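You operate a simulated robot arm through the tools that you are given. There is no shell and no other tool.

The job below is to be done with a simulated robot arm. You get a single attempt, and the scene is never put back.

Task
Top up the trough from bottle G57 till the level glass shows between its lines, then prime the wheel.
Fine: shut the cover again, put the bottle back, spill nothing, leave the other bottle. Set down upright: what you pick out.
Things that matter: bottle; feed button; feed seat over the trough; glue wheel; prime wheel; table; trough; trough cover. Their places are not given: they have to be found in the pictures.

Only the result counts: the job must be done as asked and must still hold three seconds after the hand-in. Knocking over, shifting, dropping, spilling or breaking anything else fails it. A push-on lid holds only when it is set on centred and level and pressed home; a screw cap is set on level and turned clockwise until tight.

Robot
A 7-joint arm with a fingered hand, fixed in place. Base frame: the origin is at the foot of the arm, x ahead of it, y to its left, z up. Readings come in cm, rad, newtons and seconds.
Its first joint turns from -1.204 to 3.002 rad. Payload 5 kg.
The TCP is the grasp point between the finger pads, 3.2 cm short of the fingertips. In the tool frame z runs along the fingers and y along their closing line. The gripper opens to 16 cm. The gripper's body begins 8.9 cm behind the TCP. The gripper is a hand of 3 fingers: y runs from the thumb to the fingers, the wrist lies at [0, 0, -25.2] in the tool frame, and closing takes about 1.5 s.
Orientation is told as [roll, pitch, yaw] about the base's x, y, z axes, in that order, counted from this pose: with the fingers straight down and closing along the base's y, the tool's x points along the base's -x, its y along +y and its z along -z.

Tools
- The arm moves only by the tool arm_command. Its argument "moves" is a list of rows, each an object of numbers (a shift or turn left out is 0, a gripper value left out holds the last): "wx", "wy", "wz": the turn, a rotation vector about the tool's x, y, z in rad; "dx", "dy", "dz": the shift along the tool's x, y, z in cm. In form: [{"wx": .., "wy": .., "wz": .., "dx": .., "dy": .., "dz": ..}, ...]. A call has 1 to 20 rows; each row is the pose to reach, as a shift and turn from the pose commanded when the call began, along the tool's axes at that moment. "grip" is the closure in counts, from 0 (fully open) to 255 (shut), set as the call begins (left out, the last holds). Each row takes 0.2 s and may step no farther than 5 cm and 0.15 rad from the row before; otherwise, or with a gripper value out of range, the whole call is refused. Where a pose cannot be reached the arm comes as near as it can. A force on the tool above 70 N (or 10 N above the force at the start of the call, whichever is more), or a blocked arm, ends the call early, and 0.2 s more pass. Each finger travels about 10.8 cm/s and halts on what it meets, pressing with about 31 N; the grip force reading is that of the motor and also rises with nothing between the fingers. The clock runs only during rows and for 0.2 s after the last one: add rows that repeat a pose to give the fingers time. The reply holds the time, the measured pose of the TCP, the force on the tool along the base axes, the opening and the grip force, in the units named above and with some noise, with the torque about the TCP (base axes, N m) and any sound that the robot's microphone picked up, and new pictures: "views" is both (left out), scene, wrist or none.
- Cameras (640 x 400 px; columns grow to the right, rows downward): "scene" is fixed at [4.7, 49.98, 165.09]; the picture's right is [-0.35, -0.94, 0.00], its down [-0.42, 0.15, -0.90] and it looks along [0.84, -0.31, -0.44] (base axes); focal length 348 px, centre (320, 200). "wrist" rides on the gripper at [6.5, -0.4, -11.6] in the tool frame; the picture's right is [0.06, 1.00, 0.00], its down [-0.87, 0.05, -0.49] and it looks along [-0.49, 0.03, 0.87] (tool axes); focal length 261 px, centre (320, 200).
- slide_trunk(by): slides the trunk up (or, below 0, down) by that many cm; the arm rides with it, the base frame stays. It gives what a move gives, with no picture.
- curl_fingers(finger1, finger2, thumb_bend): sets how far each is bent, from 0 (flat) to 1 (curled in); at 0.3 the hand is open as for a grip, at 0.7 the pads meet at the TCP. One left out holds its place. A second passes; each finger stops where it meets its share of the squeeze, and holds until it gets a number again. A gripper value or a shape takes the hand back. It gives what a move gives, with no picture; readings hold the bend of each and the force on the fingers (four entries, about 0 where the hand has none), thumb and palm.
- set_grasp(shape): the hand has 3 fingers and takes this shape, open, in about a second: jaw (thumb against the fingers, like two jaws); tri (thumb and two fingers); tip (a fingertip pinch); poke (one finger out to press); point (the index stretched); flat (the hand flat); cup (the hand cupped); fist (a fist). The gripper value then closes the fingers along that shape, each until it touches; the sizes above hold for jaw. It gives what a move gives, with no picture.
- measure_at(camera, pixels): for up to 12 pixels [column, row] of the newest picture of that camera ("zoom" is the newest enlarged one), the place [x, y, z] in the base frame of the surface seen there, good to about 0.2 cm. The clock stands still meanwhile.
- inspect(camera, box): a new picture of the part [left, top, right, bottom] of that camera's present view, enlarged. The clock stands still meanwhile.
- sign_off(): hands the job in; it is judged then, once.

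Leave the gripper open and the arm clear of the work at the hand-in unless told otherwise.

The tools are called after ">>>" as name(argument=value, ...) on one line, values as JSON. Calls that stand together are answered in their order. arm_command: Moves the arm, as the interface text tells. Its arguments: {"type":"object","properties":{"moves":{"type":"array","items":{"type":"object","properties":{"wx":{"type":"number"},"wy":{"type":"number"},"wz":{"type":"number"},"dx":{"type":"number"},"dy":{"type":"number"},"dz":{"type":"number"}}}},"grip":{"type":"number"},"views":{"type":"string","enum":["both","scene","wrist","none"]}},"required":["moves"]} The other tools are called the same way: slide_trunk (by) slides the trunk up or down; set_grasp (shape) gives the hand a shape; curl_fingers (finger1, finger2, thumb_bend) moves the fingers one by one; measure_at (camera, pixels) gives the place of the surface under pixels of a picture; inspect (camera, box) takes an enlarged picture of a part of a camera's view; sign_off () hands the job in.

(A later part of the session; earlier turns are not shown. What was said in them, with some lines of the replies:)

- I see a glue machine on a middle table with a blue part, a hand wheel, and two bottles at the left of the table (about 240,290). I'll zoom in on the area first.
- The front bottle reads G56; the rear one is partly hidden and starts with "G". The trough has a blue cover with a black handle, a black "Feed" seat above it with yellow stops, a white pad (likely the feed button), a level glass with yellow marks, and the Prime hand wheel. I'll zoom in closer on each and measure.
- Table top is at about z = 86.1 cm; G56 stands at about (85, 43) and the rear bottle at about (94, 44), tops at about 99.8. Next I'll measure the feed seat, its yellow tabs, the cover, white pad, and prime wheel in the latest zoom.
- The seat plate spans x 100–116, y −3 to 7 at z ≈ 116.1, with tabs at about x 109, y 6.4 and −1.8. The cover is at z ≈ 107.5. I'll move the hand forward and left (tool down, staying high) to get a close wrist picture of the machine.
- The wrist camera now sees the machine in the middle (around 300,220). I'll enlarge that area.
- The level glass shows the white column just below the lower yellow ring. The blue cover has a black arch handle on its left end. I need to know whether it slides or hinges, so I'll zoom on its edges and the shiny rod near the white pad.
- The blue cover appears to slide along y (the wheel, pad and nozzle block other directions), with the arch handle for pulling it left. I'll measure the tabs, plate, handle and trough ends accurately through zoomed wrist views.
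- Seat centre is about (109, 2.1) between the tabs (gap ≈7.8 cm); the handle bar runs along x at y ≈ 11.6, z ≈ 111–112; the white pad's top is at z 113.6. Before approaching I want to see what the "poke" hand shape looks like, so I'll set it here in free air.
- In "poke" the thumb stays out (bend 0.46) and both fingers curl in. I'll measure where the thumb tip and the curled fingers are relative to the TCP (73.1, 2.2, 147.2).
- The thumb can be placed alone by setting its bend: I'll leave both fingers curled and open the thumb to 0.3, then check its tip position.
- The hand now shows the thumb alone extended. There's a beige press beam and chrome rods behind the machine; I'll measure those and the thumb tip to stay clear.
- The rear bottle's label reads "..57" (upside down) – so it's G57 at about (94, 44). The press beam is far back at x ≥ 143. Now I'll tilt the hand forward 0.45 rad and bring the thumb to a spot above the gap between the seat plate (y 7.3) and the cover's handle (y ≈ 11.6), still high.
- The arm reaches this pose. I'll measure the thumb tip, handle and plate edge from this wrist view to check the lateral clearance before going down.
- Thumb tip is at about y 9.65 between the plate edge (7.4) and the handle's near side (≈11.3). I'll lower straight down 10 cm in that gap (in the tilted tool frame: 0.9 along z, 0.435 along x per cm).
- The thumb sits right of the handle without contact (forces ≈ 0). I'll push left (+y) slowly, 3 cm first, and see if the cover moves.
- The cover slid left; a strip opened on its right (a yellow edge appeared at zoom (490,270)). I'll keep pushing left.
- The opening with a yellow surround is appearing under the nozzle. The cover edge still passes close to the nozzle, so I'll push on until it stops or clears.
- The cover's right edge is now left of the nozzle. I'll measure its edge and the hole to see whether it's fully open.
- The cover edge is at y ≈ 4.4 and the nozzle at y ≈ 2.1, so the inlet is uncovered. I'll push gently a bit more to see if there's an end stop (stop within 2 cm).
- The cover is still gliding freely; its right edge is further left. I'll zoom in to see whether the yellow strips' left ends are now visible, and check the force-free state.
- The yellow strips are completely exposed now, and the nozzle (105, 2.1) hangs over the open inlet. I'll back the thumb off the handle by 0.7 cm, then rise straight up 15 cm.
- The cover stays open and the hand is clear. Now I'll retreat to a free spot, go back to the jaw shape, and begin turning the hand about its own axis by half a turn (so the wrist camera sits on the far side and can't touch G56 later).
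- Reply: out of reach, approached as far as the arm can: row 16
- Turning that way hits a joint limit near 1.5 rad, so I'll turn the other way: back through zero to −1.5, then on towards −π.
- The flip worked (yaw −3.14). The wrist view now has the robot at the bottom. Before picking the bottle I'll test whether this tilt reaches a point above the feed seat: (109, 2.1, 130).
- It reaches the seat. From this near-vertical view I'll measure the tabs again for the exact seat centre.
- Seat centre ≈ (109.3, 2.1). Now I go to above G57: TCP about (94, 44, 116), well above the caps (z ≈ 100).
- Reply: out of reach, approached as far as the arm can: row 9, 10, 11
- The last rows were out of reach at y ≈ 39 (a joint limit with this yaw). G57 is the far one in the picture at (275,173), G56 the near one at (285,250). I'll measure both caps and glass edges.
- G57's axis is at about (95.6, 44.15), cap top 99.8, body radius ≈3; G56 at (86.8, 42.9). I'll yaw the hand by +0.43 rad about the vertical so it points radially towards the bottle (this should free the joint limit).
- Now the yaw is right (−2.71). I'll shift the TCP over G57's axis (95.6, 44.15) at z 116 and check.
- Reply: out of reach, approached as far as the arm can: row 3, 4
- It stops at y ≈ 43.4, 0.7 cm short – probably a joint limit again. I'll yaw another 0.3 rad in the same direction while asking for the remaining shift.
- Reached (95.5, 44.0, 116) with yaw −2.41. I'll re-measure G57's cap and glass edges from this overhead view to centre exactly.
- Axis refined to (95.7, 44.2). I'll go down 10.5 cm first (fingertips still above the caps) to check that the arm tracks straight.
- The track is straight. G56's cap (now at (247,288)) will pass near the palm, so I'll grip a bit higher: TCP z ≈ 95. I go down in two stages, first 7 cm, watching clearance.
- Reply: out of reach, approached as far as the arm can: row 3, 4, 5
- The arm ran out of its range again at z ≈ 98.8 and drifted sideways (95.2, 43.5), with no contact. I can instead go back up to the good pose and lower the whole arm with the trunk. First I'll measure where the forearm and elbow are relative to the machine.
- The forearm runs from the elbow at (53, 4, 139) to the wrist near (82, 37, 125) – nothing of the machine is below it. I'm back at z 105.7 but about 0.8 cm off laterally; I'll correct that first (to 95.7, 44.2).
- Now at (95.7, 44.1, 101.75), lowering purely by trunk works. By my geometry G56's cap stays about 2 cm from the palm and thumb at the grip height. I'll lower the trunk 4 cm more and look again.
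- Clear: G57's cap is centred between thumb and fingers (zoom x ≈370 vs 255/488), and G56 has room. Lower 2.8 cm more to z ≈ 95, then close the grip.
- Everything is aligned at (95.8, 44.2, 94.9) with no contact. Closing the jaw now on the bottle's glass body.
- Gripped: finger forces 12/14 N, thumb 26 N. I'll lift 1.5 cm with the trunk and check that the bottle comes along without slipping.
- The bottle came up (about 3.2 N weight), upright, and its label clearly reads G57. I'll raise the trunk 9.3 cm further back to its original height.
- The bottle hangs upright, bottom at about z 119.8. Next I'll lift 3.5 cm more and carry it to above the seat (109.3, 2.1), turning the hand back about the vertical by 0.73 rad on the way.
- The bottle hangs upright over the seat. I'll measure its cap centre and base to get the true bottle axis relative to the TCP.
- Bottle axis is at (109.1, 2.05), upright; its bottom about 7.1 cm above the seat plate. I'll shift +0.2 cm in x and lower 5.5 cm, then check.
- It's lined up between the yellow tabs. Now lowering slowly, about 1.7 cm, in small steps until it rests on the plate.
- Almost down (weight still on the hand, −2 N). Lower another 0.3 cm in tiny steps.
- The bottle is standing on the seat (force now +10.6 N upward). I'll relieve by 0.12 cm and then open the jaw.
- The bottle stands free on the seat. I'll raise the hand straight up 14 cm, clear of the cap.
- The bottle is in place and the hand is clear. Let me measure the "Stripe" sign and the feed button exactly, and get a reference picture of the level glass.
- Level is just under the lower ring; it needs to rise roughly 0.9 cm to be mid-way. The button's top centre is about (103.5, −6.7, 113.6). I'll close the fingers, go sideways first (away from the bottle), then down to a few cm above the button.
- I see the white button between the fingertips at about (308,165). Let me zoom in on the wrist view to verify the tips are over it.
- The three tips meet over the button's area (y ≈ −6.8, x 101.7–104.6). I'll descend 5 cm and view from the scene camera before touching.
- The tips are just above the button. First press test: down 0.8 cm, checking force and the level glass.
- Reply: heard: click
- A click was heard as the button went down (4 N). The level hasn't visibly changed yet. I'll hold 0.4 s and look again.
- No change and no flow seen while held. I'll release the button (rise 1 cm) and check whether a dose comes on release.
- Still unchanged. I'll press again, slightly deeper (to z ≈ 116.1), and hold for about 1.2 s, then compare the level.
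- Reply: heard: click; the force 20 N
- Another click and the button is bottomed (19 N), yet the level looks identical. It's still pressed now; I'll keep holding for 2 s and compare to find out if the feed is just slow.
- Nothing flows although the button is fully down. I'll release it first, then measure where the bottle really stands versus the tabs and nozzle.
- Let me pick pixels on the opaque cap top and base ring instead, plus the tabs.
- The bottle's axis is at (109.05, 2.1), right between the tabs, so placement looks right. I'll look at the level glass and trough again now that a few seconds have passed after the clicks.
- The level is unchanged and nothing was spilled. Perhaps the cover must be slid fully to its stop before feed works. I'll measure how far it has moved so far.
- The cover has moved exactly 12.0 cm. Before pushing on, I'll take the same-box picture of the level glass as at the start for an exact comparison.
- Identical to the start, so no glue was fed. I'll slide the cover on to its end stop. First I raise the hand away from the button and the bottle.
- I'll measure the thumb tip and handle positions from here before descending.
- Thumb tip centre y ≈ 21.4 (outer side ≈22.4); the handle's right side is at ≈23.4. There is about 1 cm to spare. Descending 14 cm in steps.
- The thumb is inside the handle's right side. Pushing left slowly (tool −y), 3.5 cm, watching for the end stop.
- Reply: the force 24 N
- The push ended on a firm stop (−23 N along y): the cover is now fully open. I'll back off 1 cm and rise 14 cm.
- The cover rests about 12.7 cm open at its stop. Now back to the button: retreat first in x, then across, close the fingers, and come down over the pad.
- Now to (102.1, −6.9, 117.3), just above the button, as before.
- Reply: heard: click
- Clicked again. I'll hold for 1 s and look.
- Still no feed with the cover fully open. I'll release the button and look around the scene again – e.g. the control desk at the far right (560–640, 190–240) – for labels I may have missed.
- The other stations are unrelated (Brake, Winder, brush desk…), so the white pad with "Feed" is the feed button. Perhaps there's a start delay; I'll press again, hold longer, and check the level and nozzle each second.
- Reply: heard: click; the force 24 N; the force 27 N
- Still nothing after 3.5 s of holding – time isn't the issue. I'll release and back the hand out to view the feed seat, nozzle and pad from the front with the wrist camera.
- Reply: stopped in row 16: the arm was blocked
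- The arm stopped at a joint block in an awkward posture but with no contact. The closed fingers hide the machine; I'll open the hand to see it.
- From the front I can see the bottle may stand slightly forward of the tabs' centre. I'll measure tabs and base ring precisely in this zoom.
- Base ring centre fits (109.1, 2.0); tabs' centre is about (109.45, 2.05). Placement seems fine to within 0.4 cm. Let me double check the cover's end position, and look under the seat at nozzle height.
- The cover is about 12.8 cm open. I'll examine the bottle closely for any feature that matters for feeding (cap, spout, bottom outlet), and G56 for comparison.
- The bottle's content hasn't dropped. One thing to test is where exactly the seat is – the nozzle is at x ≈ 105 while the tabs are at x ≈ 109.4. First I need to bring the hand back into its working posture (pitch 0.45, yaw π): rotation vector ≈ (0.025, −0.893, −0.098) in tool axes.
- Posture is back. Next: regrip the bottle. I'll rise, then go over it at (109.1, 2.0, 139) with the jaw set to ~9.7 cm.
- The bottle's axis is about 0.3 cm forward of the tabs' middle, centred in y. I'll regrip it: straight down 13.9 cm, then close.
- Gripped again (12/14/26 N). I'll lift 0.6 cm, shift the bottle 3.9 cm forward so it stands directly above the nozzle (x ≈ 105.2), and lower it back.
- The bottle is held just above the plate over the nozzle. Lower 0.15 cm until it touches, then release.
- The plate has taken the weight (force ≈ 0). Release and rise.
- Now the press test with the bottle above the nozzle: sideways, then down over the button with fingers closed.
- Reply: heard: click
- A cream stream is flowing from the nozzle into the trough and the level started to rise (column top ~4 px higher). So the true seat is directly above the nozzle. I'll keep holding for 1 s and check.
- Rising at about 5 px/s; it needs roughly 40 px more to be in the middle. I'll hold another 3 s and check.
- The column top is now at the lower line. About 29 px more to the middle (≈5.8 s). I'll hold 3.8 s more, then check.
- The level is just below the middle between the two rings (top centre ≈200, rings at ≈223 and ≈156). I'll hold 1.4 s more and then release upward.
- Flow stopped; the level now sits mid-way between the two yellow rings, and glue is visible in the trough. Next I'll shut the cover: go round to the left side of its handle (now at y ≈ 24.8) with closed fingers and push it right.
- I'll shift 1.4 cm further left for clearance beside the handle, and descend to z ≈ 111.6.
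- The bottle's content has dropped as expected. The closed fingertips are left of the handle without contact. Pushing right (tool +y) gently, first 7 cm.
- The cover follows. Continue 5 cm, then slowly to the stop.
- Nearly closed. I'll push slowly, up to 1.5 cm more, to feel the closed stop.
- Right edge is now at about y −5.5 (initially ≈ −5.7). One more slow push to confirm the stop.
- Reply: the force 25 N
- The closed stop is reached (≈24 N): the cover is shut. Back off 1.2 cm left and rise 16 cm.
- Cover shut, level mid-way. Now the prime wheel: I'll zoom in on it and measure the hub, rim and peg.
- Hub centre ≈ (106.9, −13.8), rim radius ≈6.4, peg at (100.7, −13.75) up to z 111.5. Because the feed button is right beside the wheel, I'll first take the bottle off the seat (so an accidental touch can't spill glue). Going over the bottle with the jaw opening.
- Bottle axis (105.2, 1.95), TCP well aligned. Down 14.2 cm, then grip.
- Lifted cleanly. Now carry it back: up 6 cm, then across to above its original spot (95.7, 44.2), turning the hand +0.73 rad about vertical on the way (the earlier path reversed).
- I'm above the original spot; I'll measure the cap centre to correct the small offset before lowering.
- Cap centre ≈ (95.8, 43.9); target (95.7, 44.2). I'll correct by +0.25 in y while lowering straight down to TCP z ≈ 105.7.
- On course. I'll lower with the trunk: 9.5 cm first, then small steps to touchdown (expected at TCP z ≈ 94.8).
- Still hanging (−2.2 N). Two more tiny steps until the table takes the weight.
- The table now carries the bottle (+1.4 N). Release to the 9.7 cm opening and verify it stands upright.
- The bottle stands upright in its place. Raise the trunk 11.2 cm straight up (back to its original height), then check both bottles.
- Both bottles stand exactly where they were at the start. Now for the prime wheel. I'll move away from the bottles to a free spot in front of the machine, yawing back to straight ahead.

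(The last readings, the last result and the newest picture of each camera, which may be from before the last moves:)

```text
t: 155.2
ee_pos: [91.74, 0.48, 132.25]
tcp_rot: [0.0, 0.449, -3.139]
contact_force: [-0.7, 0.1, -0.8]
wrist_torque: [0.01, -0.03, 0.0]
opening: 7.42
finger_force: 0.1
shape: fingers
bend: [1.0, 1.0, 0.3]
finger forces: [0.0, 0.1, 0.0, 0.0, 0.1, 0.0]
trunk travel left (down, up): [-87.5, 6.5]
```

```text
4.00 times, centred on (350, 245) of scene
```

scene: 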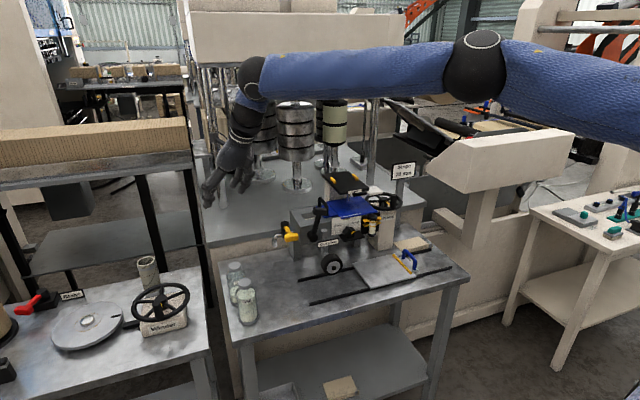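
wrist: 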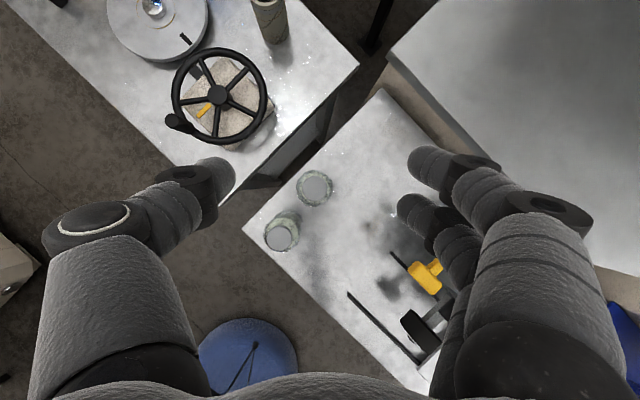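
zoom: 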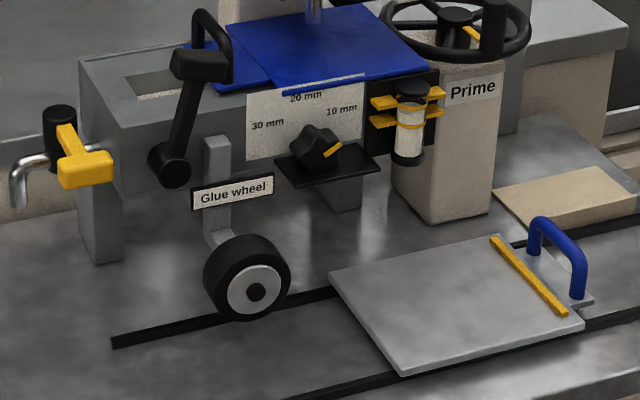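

Baseline: the glue wheel's tyre is plain black. Now I'll go to a pre-position in front of the wheel with the thumb out (on the hand's left), tilting forward to 0.7 rad.

>>> arm_command(moves=[{"dx": 0.08, "dy": 4.2, "dz": 2.0}, {"dx": 0.16, "dy": 8.4, "dz": 4.1}, {"dx": 0.24, "dy": 12.6, "dz": 6.1}, {"dx": 0.32, "dy": 16.8, "dz": 8.2}, {"dx": 0.4, "dy": 21, "dz": 10.2}, {"dx": 0.4, "dy": 21, "dz": 10.2, "wy": 0.125}, {"dx": 0.4, "dy": 21, "dz": 10.2, "wy": 0.25}, {"dx": 0.4, "dy": 21, "dz": 10.2, "wy": 0.25}], views="both")

>>> measure_at(camera="wrist", pixels=[[160, 157], [175, 165], [135, 165]])

>>> inspect(camera="wrist", box=[60, 0, 340, 180])

```text
t: 156.9
ee_pos: [96.57, -20.48, 123.14]
tcp_rot: [0.0, 0.699, -3.139]
contact_force: [0.1, 0.9, -0.3]
wrist_torque: [-0.02, -0.01, -0.01]
opening: 7.44
finger_force: 0.1
shape: fingers
bend: [1.0, 1.0, 0.3]
finger forces: [0.0, 0.0, 0.0, 0.0, 0.1, 0.0]
trunk travel left (down, up): [-87.5, 6.5]
```

scene: 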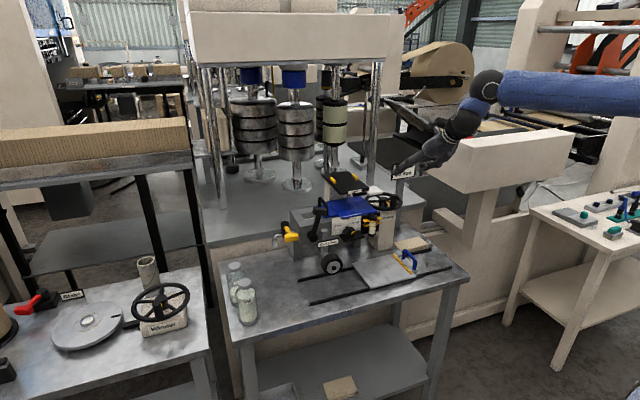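
wrist: 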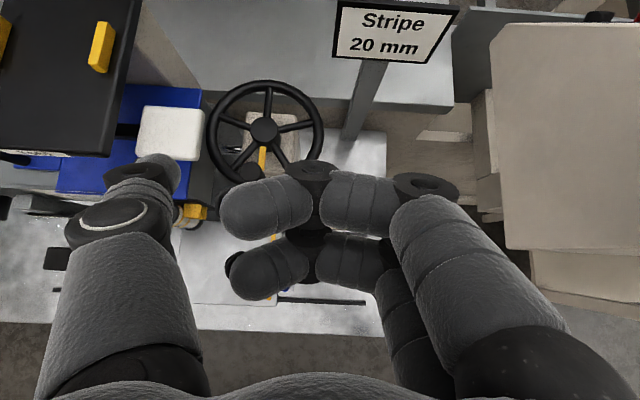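

```text
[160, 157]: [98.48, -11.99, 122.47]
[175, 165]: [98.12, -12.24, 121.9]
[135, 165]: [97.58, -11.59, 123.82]
```

```text
2.22 times, centred on (200, 90) of wrist
```

zoom: 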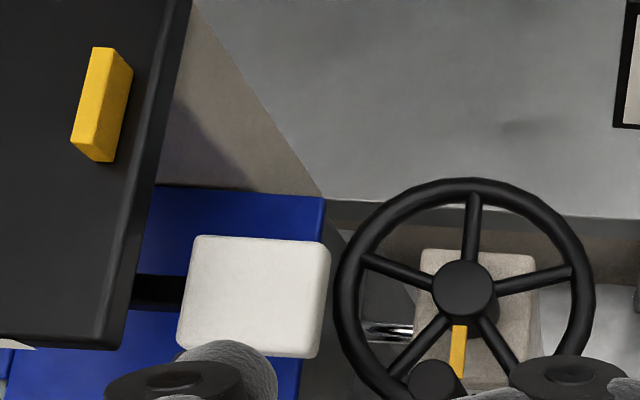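

The thumb tip is in front of the wheel, and I can see the peg at the front (zoom 435,380). I'll bring the thumb down beside the peg on its left (+y) side, tip at about (100.6, −11.4, 108.3).

>>> arm_command(moves=[{"dx": 1.53, "dy": -0.55, "dz": 1.29}, {"dx": -0.07, "dy": -0.55, "dz": 3.19}, {"dx": -1.67, "dy": -0.55, "dz": 5.09}, {"dx": -3.27, "dy": -0.55, "dz": 6.98}, {"dx": -4.87, "dy": -0.55, "dz": 8.88}, {"dx": -6.46, "dy": -0.55, "dz": 10.78}, {"dx": -6.46, "dy": -0.55, "dz": 10.78}], views="both")

>>> inspect(camera="scene", box=[350, 160, 430, 230])

>>> inspect(camera="wrist", box=[60, 0, 340, 200])

```text
t: 158.6
ee_pos: [98.54, -19.96, 110.6]
tcp_rot: [-0.002, 0.7, -3.14]
contact_force: [-1.0, -0.4, 0.4]
wrist_torque: [0.01, 0.01, 0.03]
opening: 7.4
finger_force: 0.1
shape: fingers
bend: [1.0, 1.0, 0.3]
finger forces: [0.0, 0.1, 0.0, 0.1, 0.0, 0.1]
trunk travel left (down, up): [-87.5, 6.5]
```

scene: 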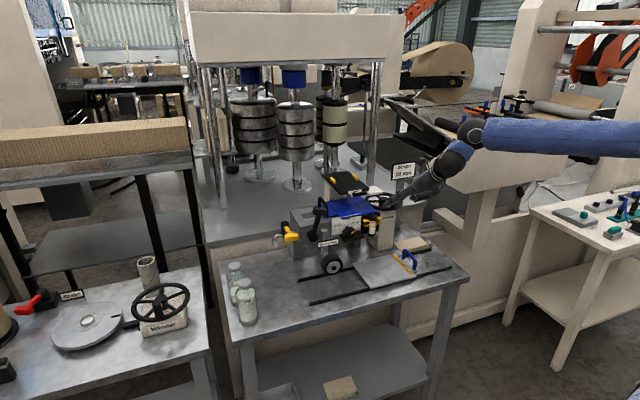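
wrist: 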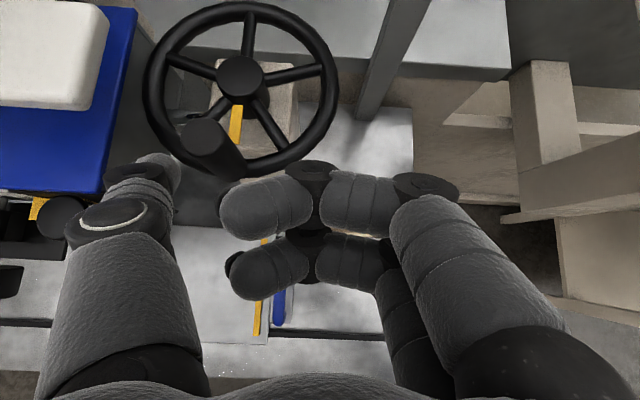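

```text
5.71 times, centred on (390, 195) of scene
```

zoom: 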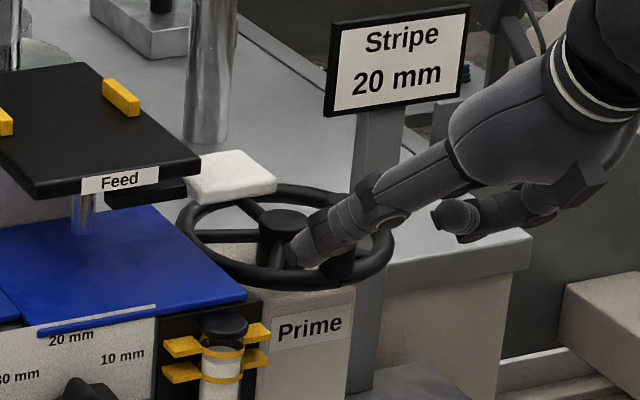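

```text
2.00 times, centred on (200, 100) of wrist
```

zoom: 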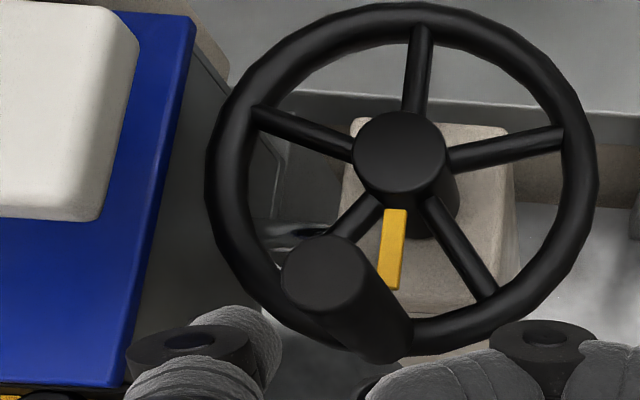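

The thumb is just left of the peg, no contact. I'll push the peg along its circle, counter-clockwise seen from above (towards −y first), 45° to start with, and watch the wheel.

>>> arm_command(moves=[{"dx": 0.04, "dy": 0.3, "dz": 0.03}, {"dx": 0.08, "dy": 0.55, "dz": 0.06}, {"dx": -0.08, "dy": 1.4, "dz": -0.06}, {"dx": -0.11, "dy": 2.22, "dz": -0.09}, {"dx": -0.08, "dy": 3.05, "dz": -0.06}, {"dx": 0.05, "dy": 3.88, "dz": 0.04}, {"dx": 0.25, "dy": 4.68, "dz": 0.21}, {"dx": 0.52, "dy": 5.44, "dz": 0.44}], views="both")

>>> inspect(camera="wrist", box=[60, 0, 340, 200])

```text
t: 160.3
ee_pos: [98.94, -25.55, 110.73]
tcp_rot: [0.001, 0.699, -3.14]
contact_force: [-0.5, 0.0, 0.3]
wrist_torque: [0.01, 0.04, 0.1]
opening: 7.45
finger_force: 0.0
shape: fingers
bend: [1.0, 1.0, 0.3]
finger forces: [0.0, 0.0, 0.1, 0.0, 0.6, 0.0]
trunk travel left (down, up): [-87.5, 6.5]
```

scene: 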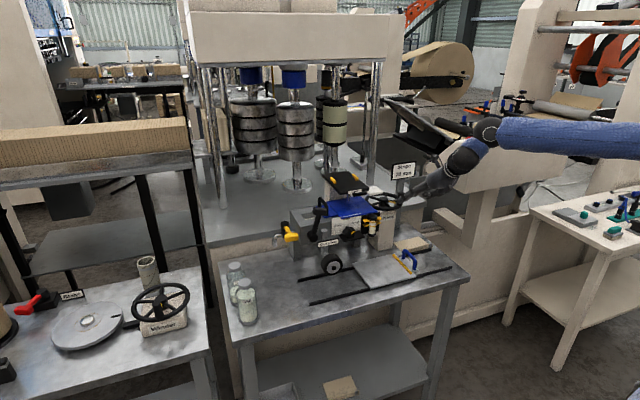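
wrist: 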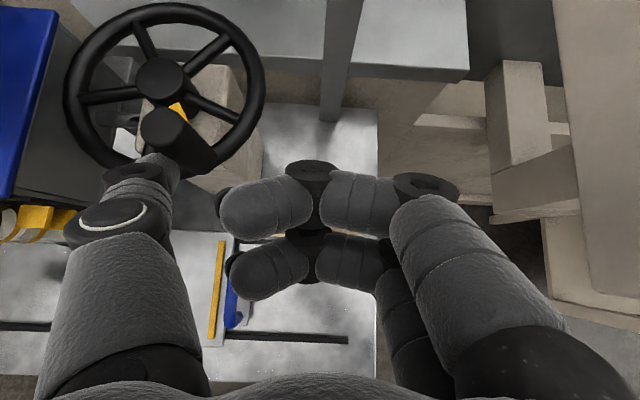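

```text
2.00 times, centred on (200, 100) of wrist
```

zoom: 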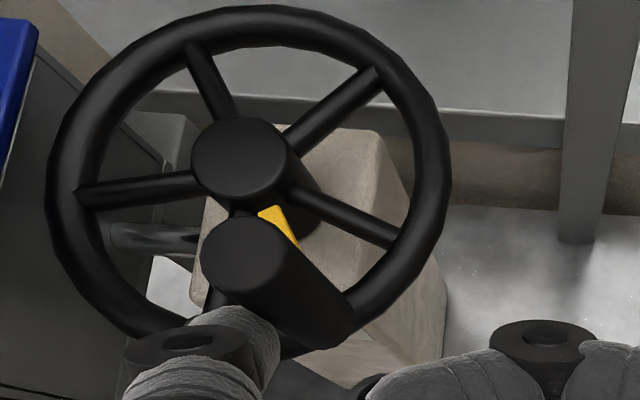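

The wheel turns easily and its yellow pointer turns with it (about 30° so far). Continue the arc to about 285°.

>>> arm_command(moves=[{"dx": 0.36, "dy": 0.7, "dz": 0.3}, {"dx": 0.765, "dy": 1.36, "dz": 0.644}, {"dx": 1.25, "dy": 1.92, "dz": 1.05}, {"dx": 1.775, "dy": 2.4, "dz": 1.494}, {"dx": 2.35, "dy": 2.78, "dz": 1.98}, {"dx": 2.96, "dy": 3.06, "dz": 2.49}, {"dx": 3.58, "dy": 3.22, "dz": 3.01}, {"dx": 4.22, "dy": 3.3, "dz": 3.555}, {"dx": 4.22, "dy": 3.3, "dz": 3.555}], views="both")

>>> inspect(camera="wrist", box=[40, 0, 320, 200])

>>> inspect(camera="scene", box=[310, 190, 420, 290])

```text
t: 162.3
ee_pos: [104.61, -28.86, 110.86]
tcp_rot: [-0.003, 0.702, -3.141]
contact_force: [-1.2, 0.7, 0.0]
wrist_torque: [-0.01, 0.0, -0.02]
opening: 7.44
finger_force: 0.0
shape: fingers
bend: [1.0, 1.0, 0.3]
finger forces: [0.0, 0.0, 0.1, 0.0, 0.0, 0.0]
trunk travel left (down, up): [-87.5, 6.5]
```

scene: 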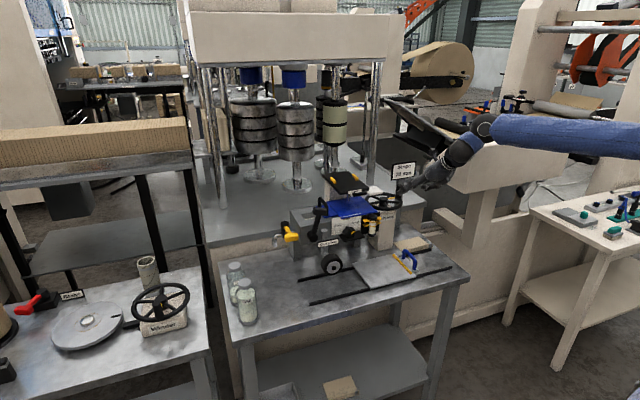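
wrist: 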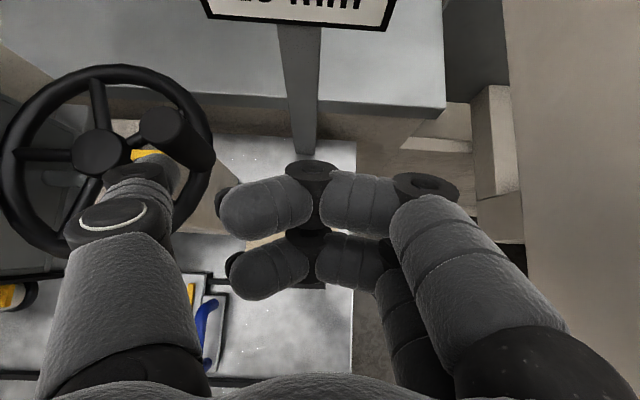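

```text
2.00 times, centred on (180, 100) of wrist
```

zoom: 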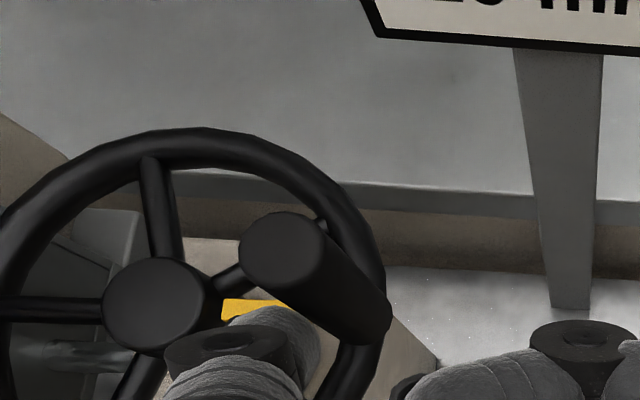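

```text
4.00 times, centred on (365, 240) of scene
```

zoom: 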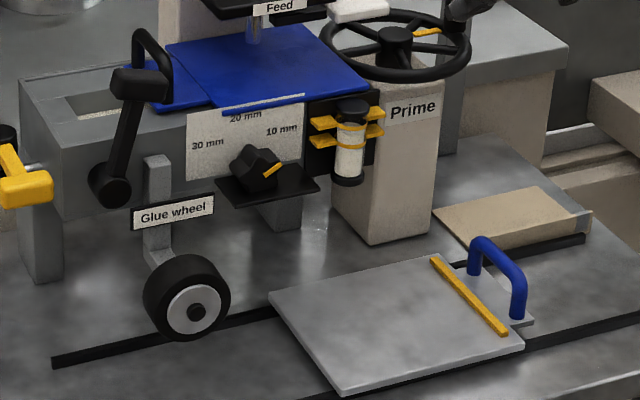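

The pointer now points right (≈280°). No change on the glue wheel yet. I'll continue pushing the peg on to ≈350°.

>>> arm_command(moves=[{"dx": 0.65, "dy": -0.05, "dz": 0.55}, {"dx": 1.3, "dy": -0.19, "dz": 1.095}, {"dx": 1.9, "dy": -0.46, "dz": 1.6}, {"dx": 2.49, "dy": -0.82, "dz": 2.09}, {"dx": 3.02, "dy": -1.28, "dz": 2.54}, {"dx": 3.52, "dy": -1.84, "dz": 2.96}, {"dx": 3.95, "dy": -2.46, "dz": 3.32}, {"dx": 4.31, "dy": -3.14, "dz": 3.63}, {"dx": 4.6, "dy": -3.9, "dz": 3.87}, {"dx": 4.6, "dy": -3.9, "dz": 3.87}], views="both")

>>> inspect(camera="scene", box=[310, 160, 430, 290])

```text
t: 164.6
ee_pos: [110.54, -24.92, 110.72]
tcp_rot: [-0.002, 0.699, -3.142]
contact_force: [-0.2, 0.6, -0.8]
wrist_torque: [0.01, 0.01, 0.01]
opening: 7.42
finger_force: 0.0
shape: fingers
bend: [1.0, 1.0, 0.3]
finger forces: [0.0, 0.0, 0.0, 0.0, 0.1, 0.0]
trunk travel left (down, up): [-87.5, 6.5]
```

scene: 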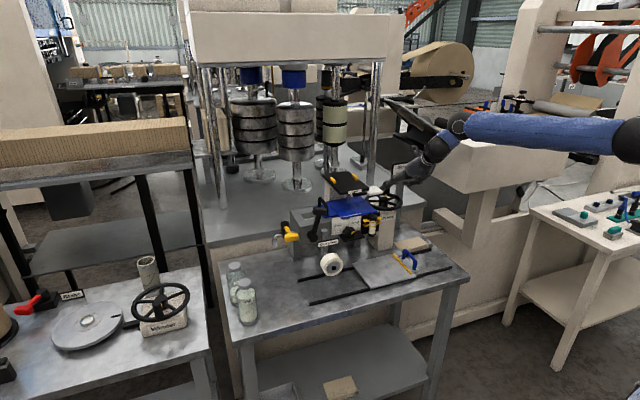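
wrist: 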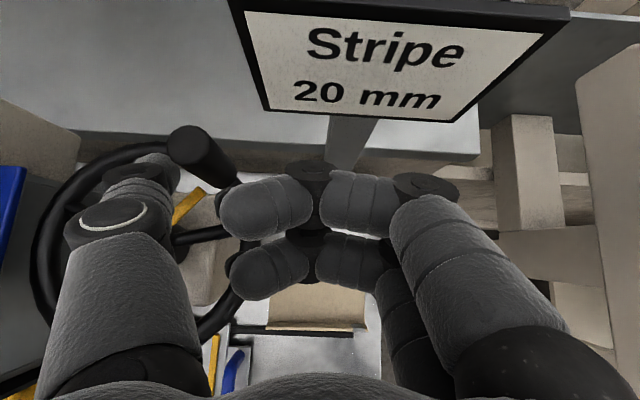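

```text
3.08 times, centred on (370, 225) of scene
```

zoom: 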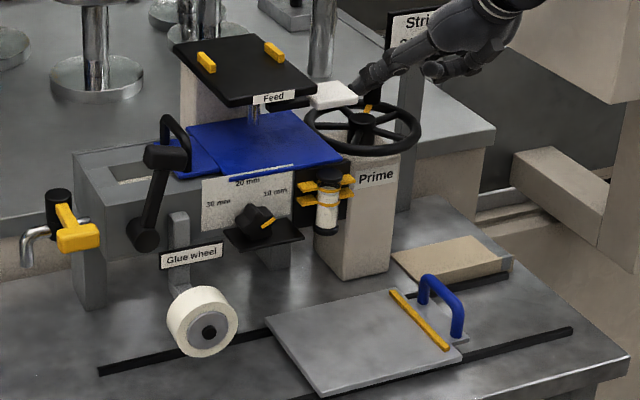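

The glue wheel's tyre has turned white – it's coated with glue, i.e. primed. I'll stop turning, back the thumb off the peg slightly, rise straight up, and then check level and glue wheel closely.

>>> arm_command(moves=[{"dx": -0.1, "dy": 0.4, "dz": -0.1}, {"dx": 1.5, "dy": 0.4, "dz": -2.0}, {"dx": 3.1, "dy": 0.4, "dz": -3.9}, {"dx": 4.7, "dy": 0.4, "dz": -5.85}, {"dx": 6.4, "dy": 0.4, "dz": -7.75}, {"dx": 8.0, "dy": 0.4, "dz": -9.65}, {"dx": 9.6, "dy": 0.4, "dz": -11.6}, {"dx": 9.6, "dy": 0.4, "dz": -11.6}], views="both")

>>> inspect(camera="scene", box=[362, 210, 388, 236])

>>> inspect(camera="scene", box=[300, 225, 370, 290])

>>> inspect(camera="scene", box=[270, 160, 430, 260])

```text
t: 166.3
ee_pos: [110.47, -25.37, 125.8]
tcp_rot: [0.0, 0.698, -3.14]
contact_force: [0.6, -0.6, -0.2]
wrist_torque: [-0.02, 0.03, 0.01]
opening: 7.42
finger_force: 0.1
shape: fingers
bend: [1.0, 1.0, 0.3]
finger forces: [0.0, 0.0, 0.0, 0.0, 0.0, 0.0]
trunk travel left (down, up): [-87.5, 6.5]
```

scene: 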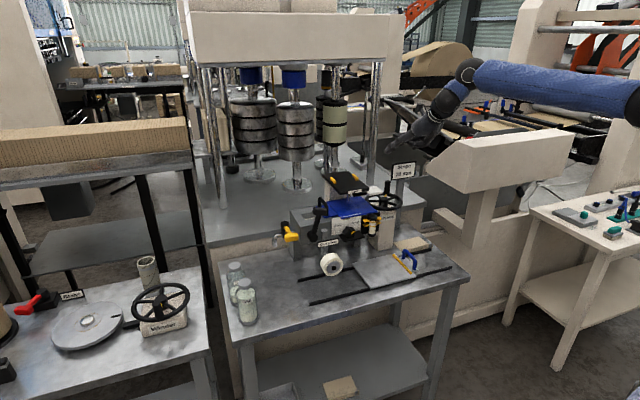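
wrist: 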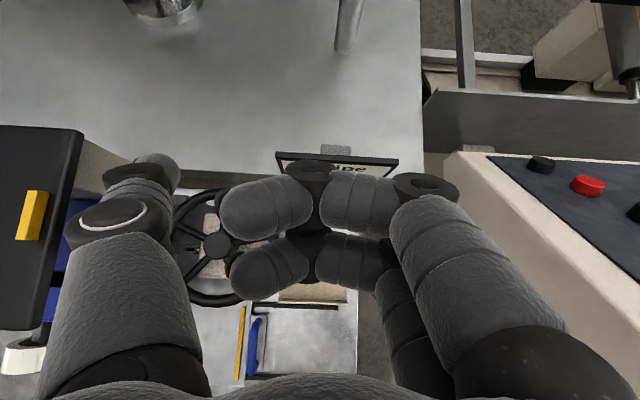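

```text
15.38 times, centred on (375, 223) of scene
```

zoom: 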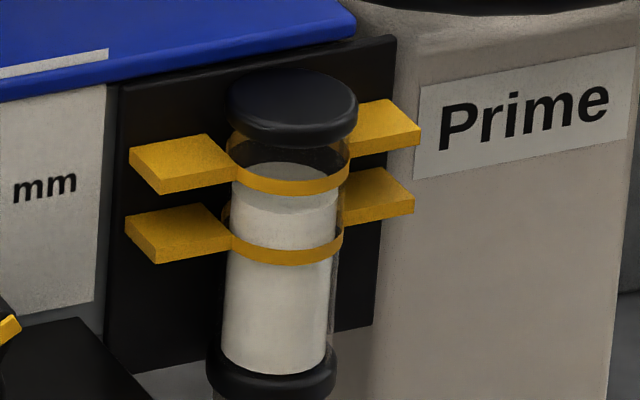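

```text
6.15 times, centred on (335, 258) of scene
```

zoom: 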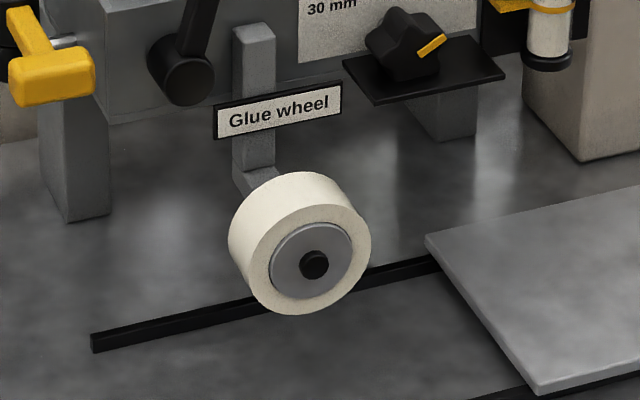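

```text
4.00 times, centred on (350, 210) of scene
```

zoom: 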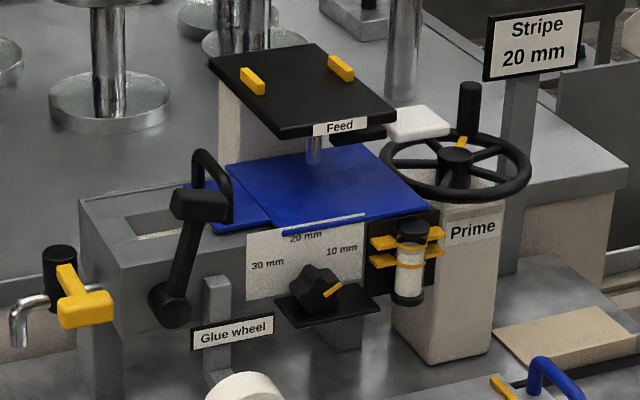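

The tyre is fully coated, the level still sits mid-way between the rings, and the cover is shut. I'll measure the cover/handle against their starting positions (handle y ≈ 12.0, right edge ≈ −5.7).

>>> measure_at(camera="zoom", pixels=[[200, 155], [225, 190], [375, 150], [400, 175], [425, 205], [205, 200], [235, 168], [380, 152]])

>>> arm_command(moves=[{"dx": -2.09, "dy": -1, "dz": -3.72}, {"dx": -4.18, "dy": -2, "dz": -7.44}, {"dx": -6.27, "dy": -3, "dz": -11.16}, {"dx": -8.36, "dy": -4, "dz": -14.88}, {"dx": -10.45, "dy": -5, "dz": -18.6}, {"dx": -12.54, "dy": -6, "dz": -22.32}, {"dx": -14.63, "dy": -7, "dz": -26.04}, {"dx": -16.72, "dy": -8, "dz": -29.76}, {"dx": -18.81, "dy": -9, "dz": -33.48}, {"dx": -20.9, "dy": -10, "dz": -37.2}, {"dx": -20.9, "dy": -10, "dz": -37.2}], views="scene")

>>> set_grasp(shape="jaw")

```text
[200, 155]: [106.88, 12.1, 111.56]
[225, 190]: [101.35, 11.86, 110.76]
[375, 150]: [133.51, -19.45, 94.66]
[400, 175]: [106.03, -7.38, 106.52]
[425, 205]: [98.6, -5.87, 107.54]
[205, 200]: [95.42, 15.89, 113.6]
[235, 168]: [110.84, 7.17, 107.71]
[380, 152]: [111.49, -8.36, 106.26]
```

```text
t: 168.8
ee_pos: [70.62, -15.61, 140.7]
tcp_rot: [-0.002, 0.698, -3.142]
contact_force: [0.8, -0.4, -0.3]
wrist_torque: [-0.02, 0.03, 0.0]
opening: 7.43
finger_force: 0.1
shape: fingers
bend: [1.0, 1.0, 0.3]
finger forces: [0.0, 0.1, 0.0, 0.1, 0.1, 0.0]
trunk travel left (down, up): [-87.5, 6.5]
```

scene: 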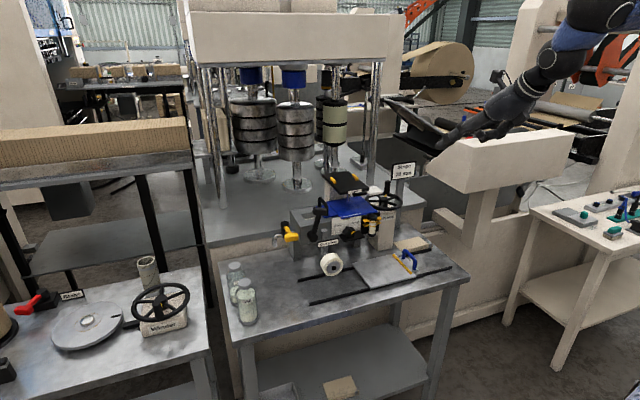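

```text
t: 169.7
ee_pos: [70.38, -15.46, 140.89]
tcp_rot: [0.001, 0.7, -3.14]
contact_force: [0.7, -0.2, 0.6]
wrist_torque: [0.01, 0.01, -0.03]
opening: 16.0
finger_force: 0.0
shape: jaw
bend: [0.3, 0.3, 0.3]
finger forces: [0.1, 0.1, 0.0, 0.0, 0.1, 0.1]
trunk travel left (down, up): [-87.5, 6.5]
```

Handle back at y ≈ 12.0 and right edge at −5.9: cover fully shut. The hand is open and clear. I'll wait ~3 s and take a last look at the level, glue wheel and bottles.

>>> arm_command(moves=[{"dx": 0}, {"dx": 0}, {"dx": 0}, {"dx": 0}, {"dx": 0}, {"dx": 0}, {"dx": 0}, {"dx": 0}, {"dx": 0}, {"dx": 0}, {"dx": 0}, {"dx": 0}, {"dx": 0}, {"dx": 0}, {"dx": 0}], grip=0, views="scene")

>>> inspect(camera="scene", box=[362, 210, 388, 236])

>>> inspect(camera="scene", box=[220, 160, 420, 330])

>>> inspect(camera="scene", box=[310, 160, 410, 225])

```text
t: 172.8
ee_pos: [70.39, -15.46, 140.86]
tcp_rot: [-0.002, 0.699, -3.14]
contact_force: [-0.5, 0.3, -0.5]
wrist_torque: [-0.01, 0.0, 0.02]
opening: 16.0
finger_force: 0.1
shape: jaw
bend: [0.3, 0.3, 0.3]
finger forces: [0.0, 0.0, 0.0, 0.1, 0.0, 0.0]
trunk travel left (down, up): [-87.5, 6.5]
```

scene: 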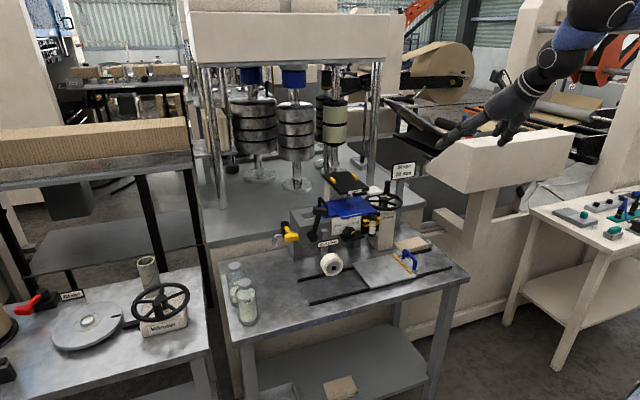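

```text
15.38 times, centred on (375, 223) of scene
```

zoom: 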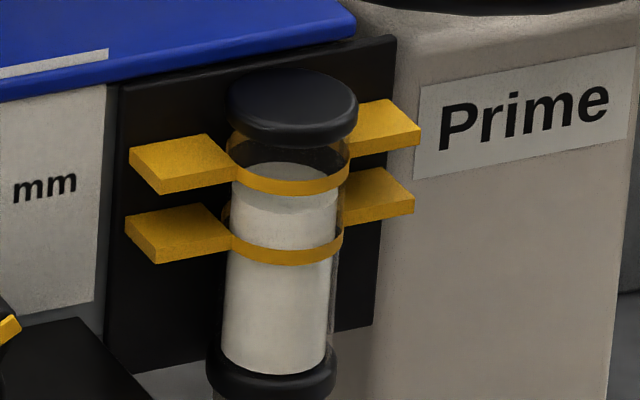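

```text
2.35 times, centred on (320, 245) of scene
```

zoom: 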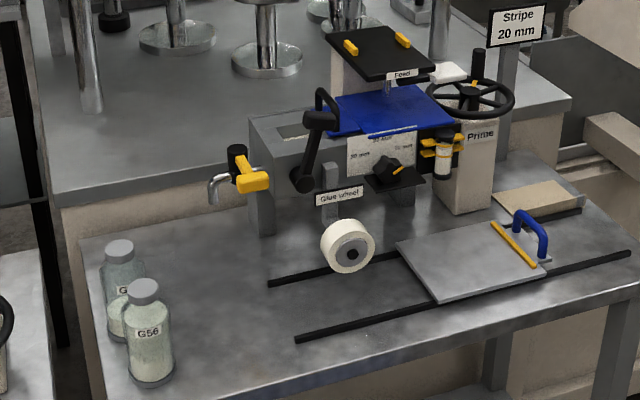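

```text
6.15 times, centred on (360, 192) of scene
```

zoom: 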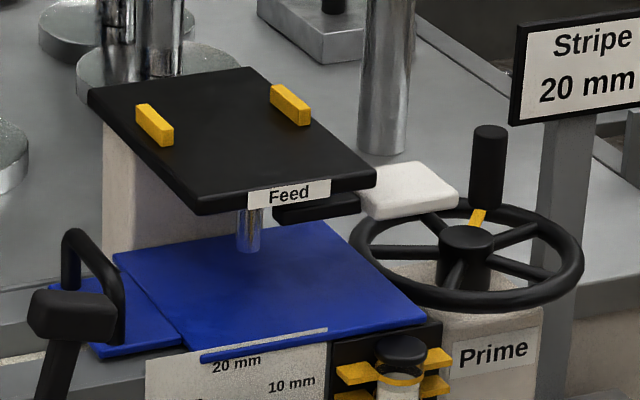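

Everything checks out in the last pictures:
- The level sits midway between the two lines.
- The glue wheel is coated white.
- The cover is shut with nothing spilled on it.
- G57 is back upright in its old place, and G56 looks unmoved.
- The hand is open and clear.

I'm handing the job in.

>>> sign_off()

```text
The job is handed in.
```

The job is handed in, but I haven't seen a verdict. In my last check, about three seconds after everything stopped moving, it all looked right:

- **Level:** the glass shows the glue about midway between its two lines, and it didn't drop after priming.
- **Glue wheel:** the tyre is coated white all round. That happened after roughly half a turn of the prime wheel, so I stopped there.
- **Cover:** it was pushed to its closed stop, and the handle is back where it started.
- **Bottles:** G57 stands upright in its old spot on the table, now partly emptied. G56 looks unmoved.
- **Spills:** I saw none on the cover, trough or table.
- **Arm:** the gripper is open and the hand is clear of the work.

The first four presses of the feed button moved no glue, because I had stood the bottle between the yellow tabs. It only feeds when it stands directly above the nozzle, so I moved it there.
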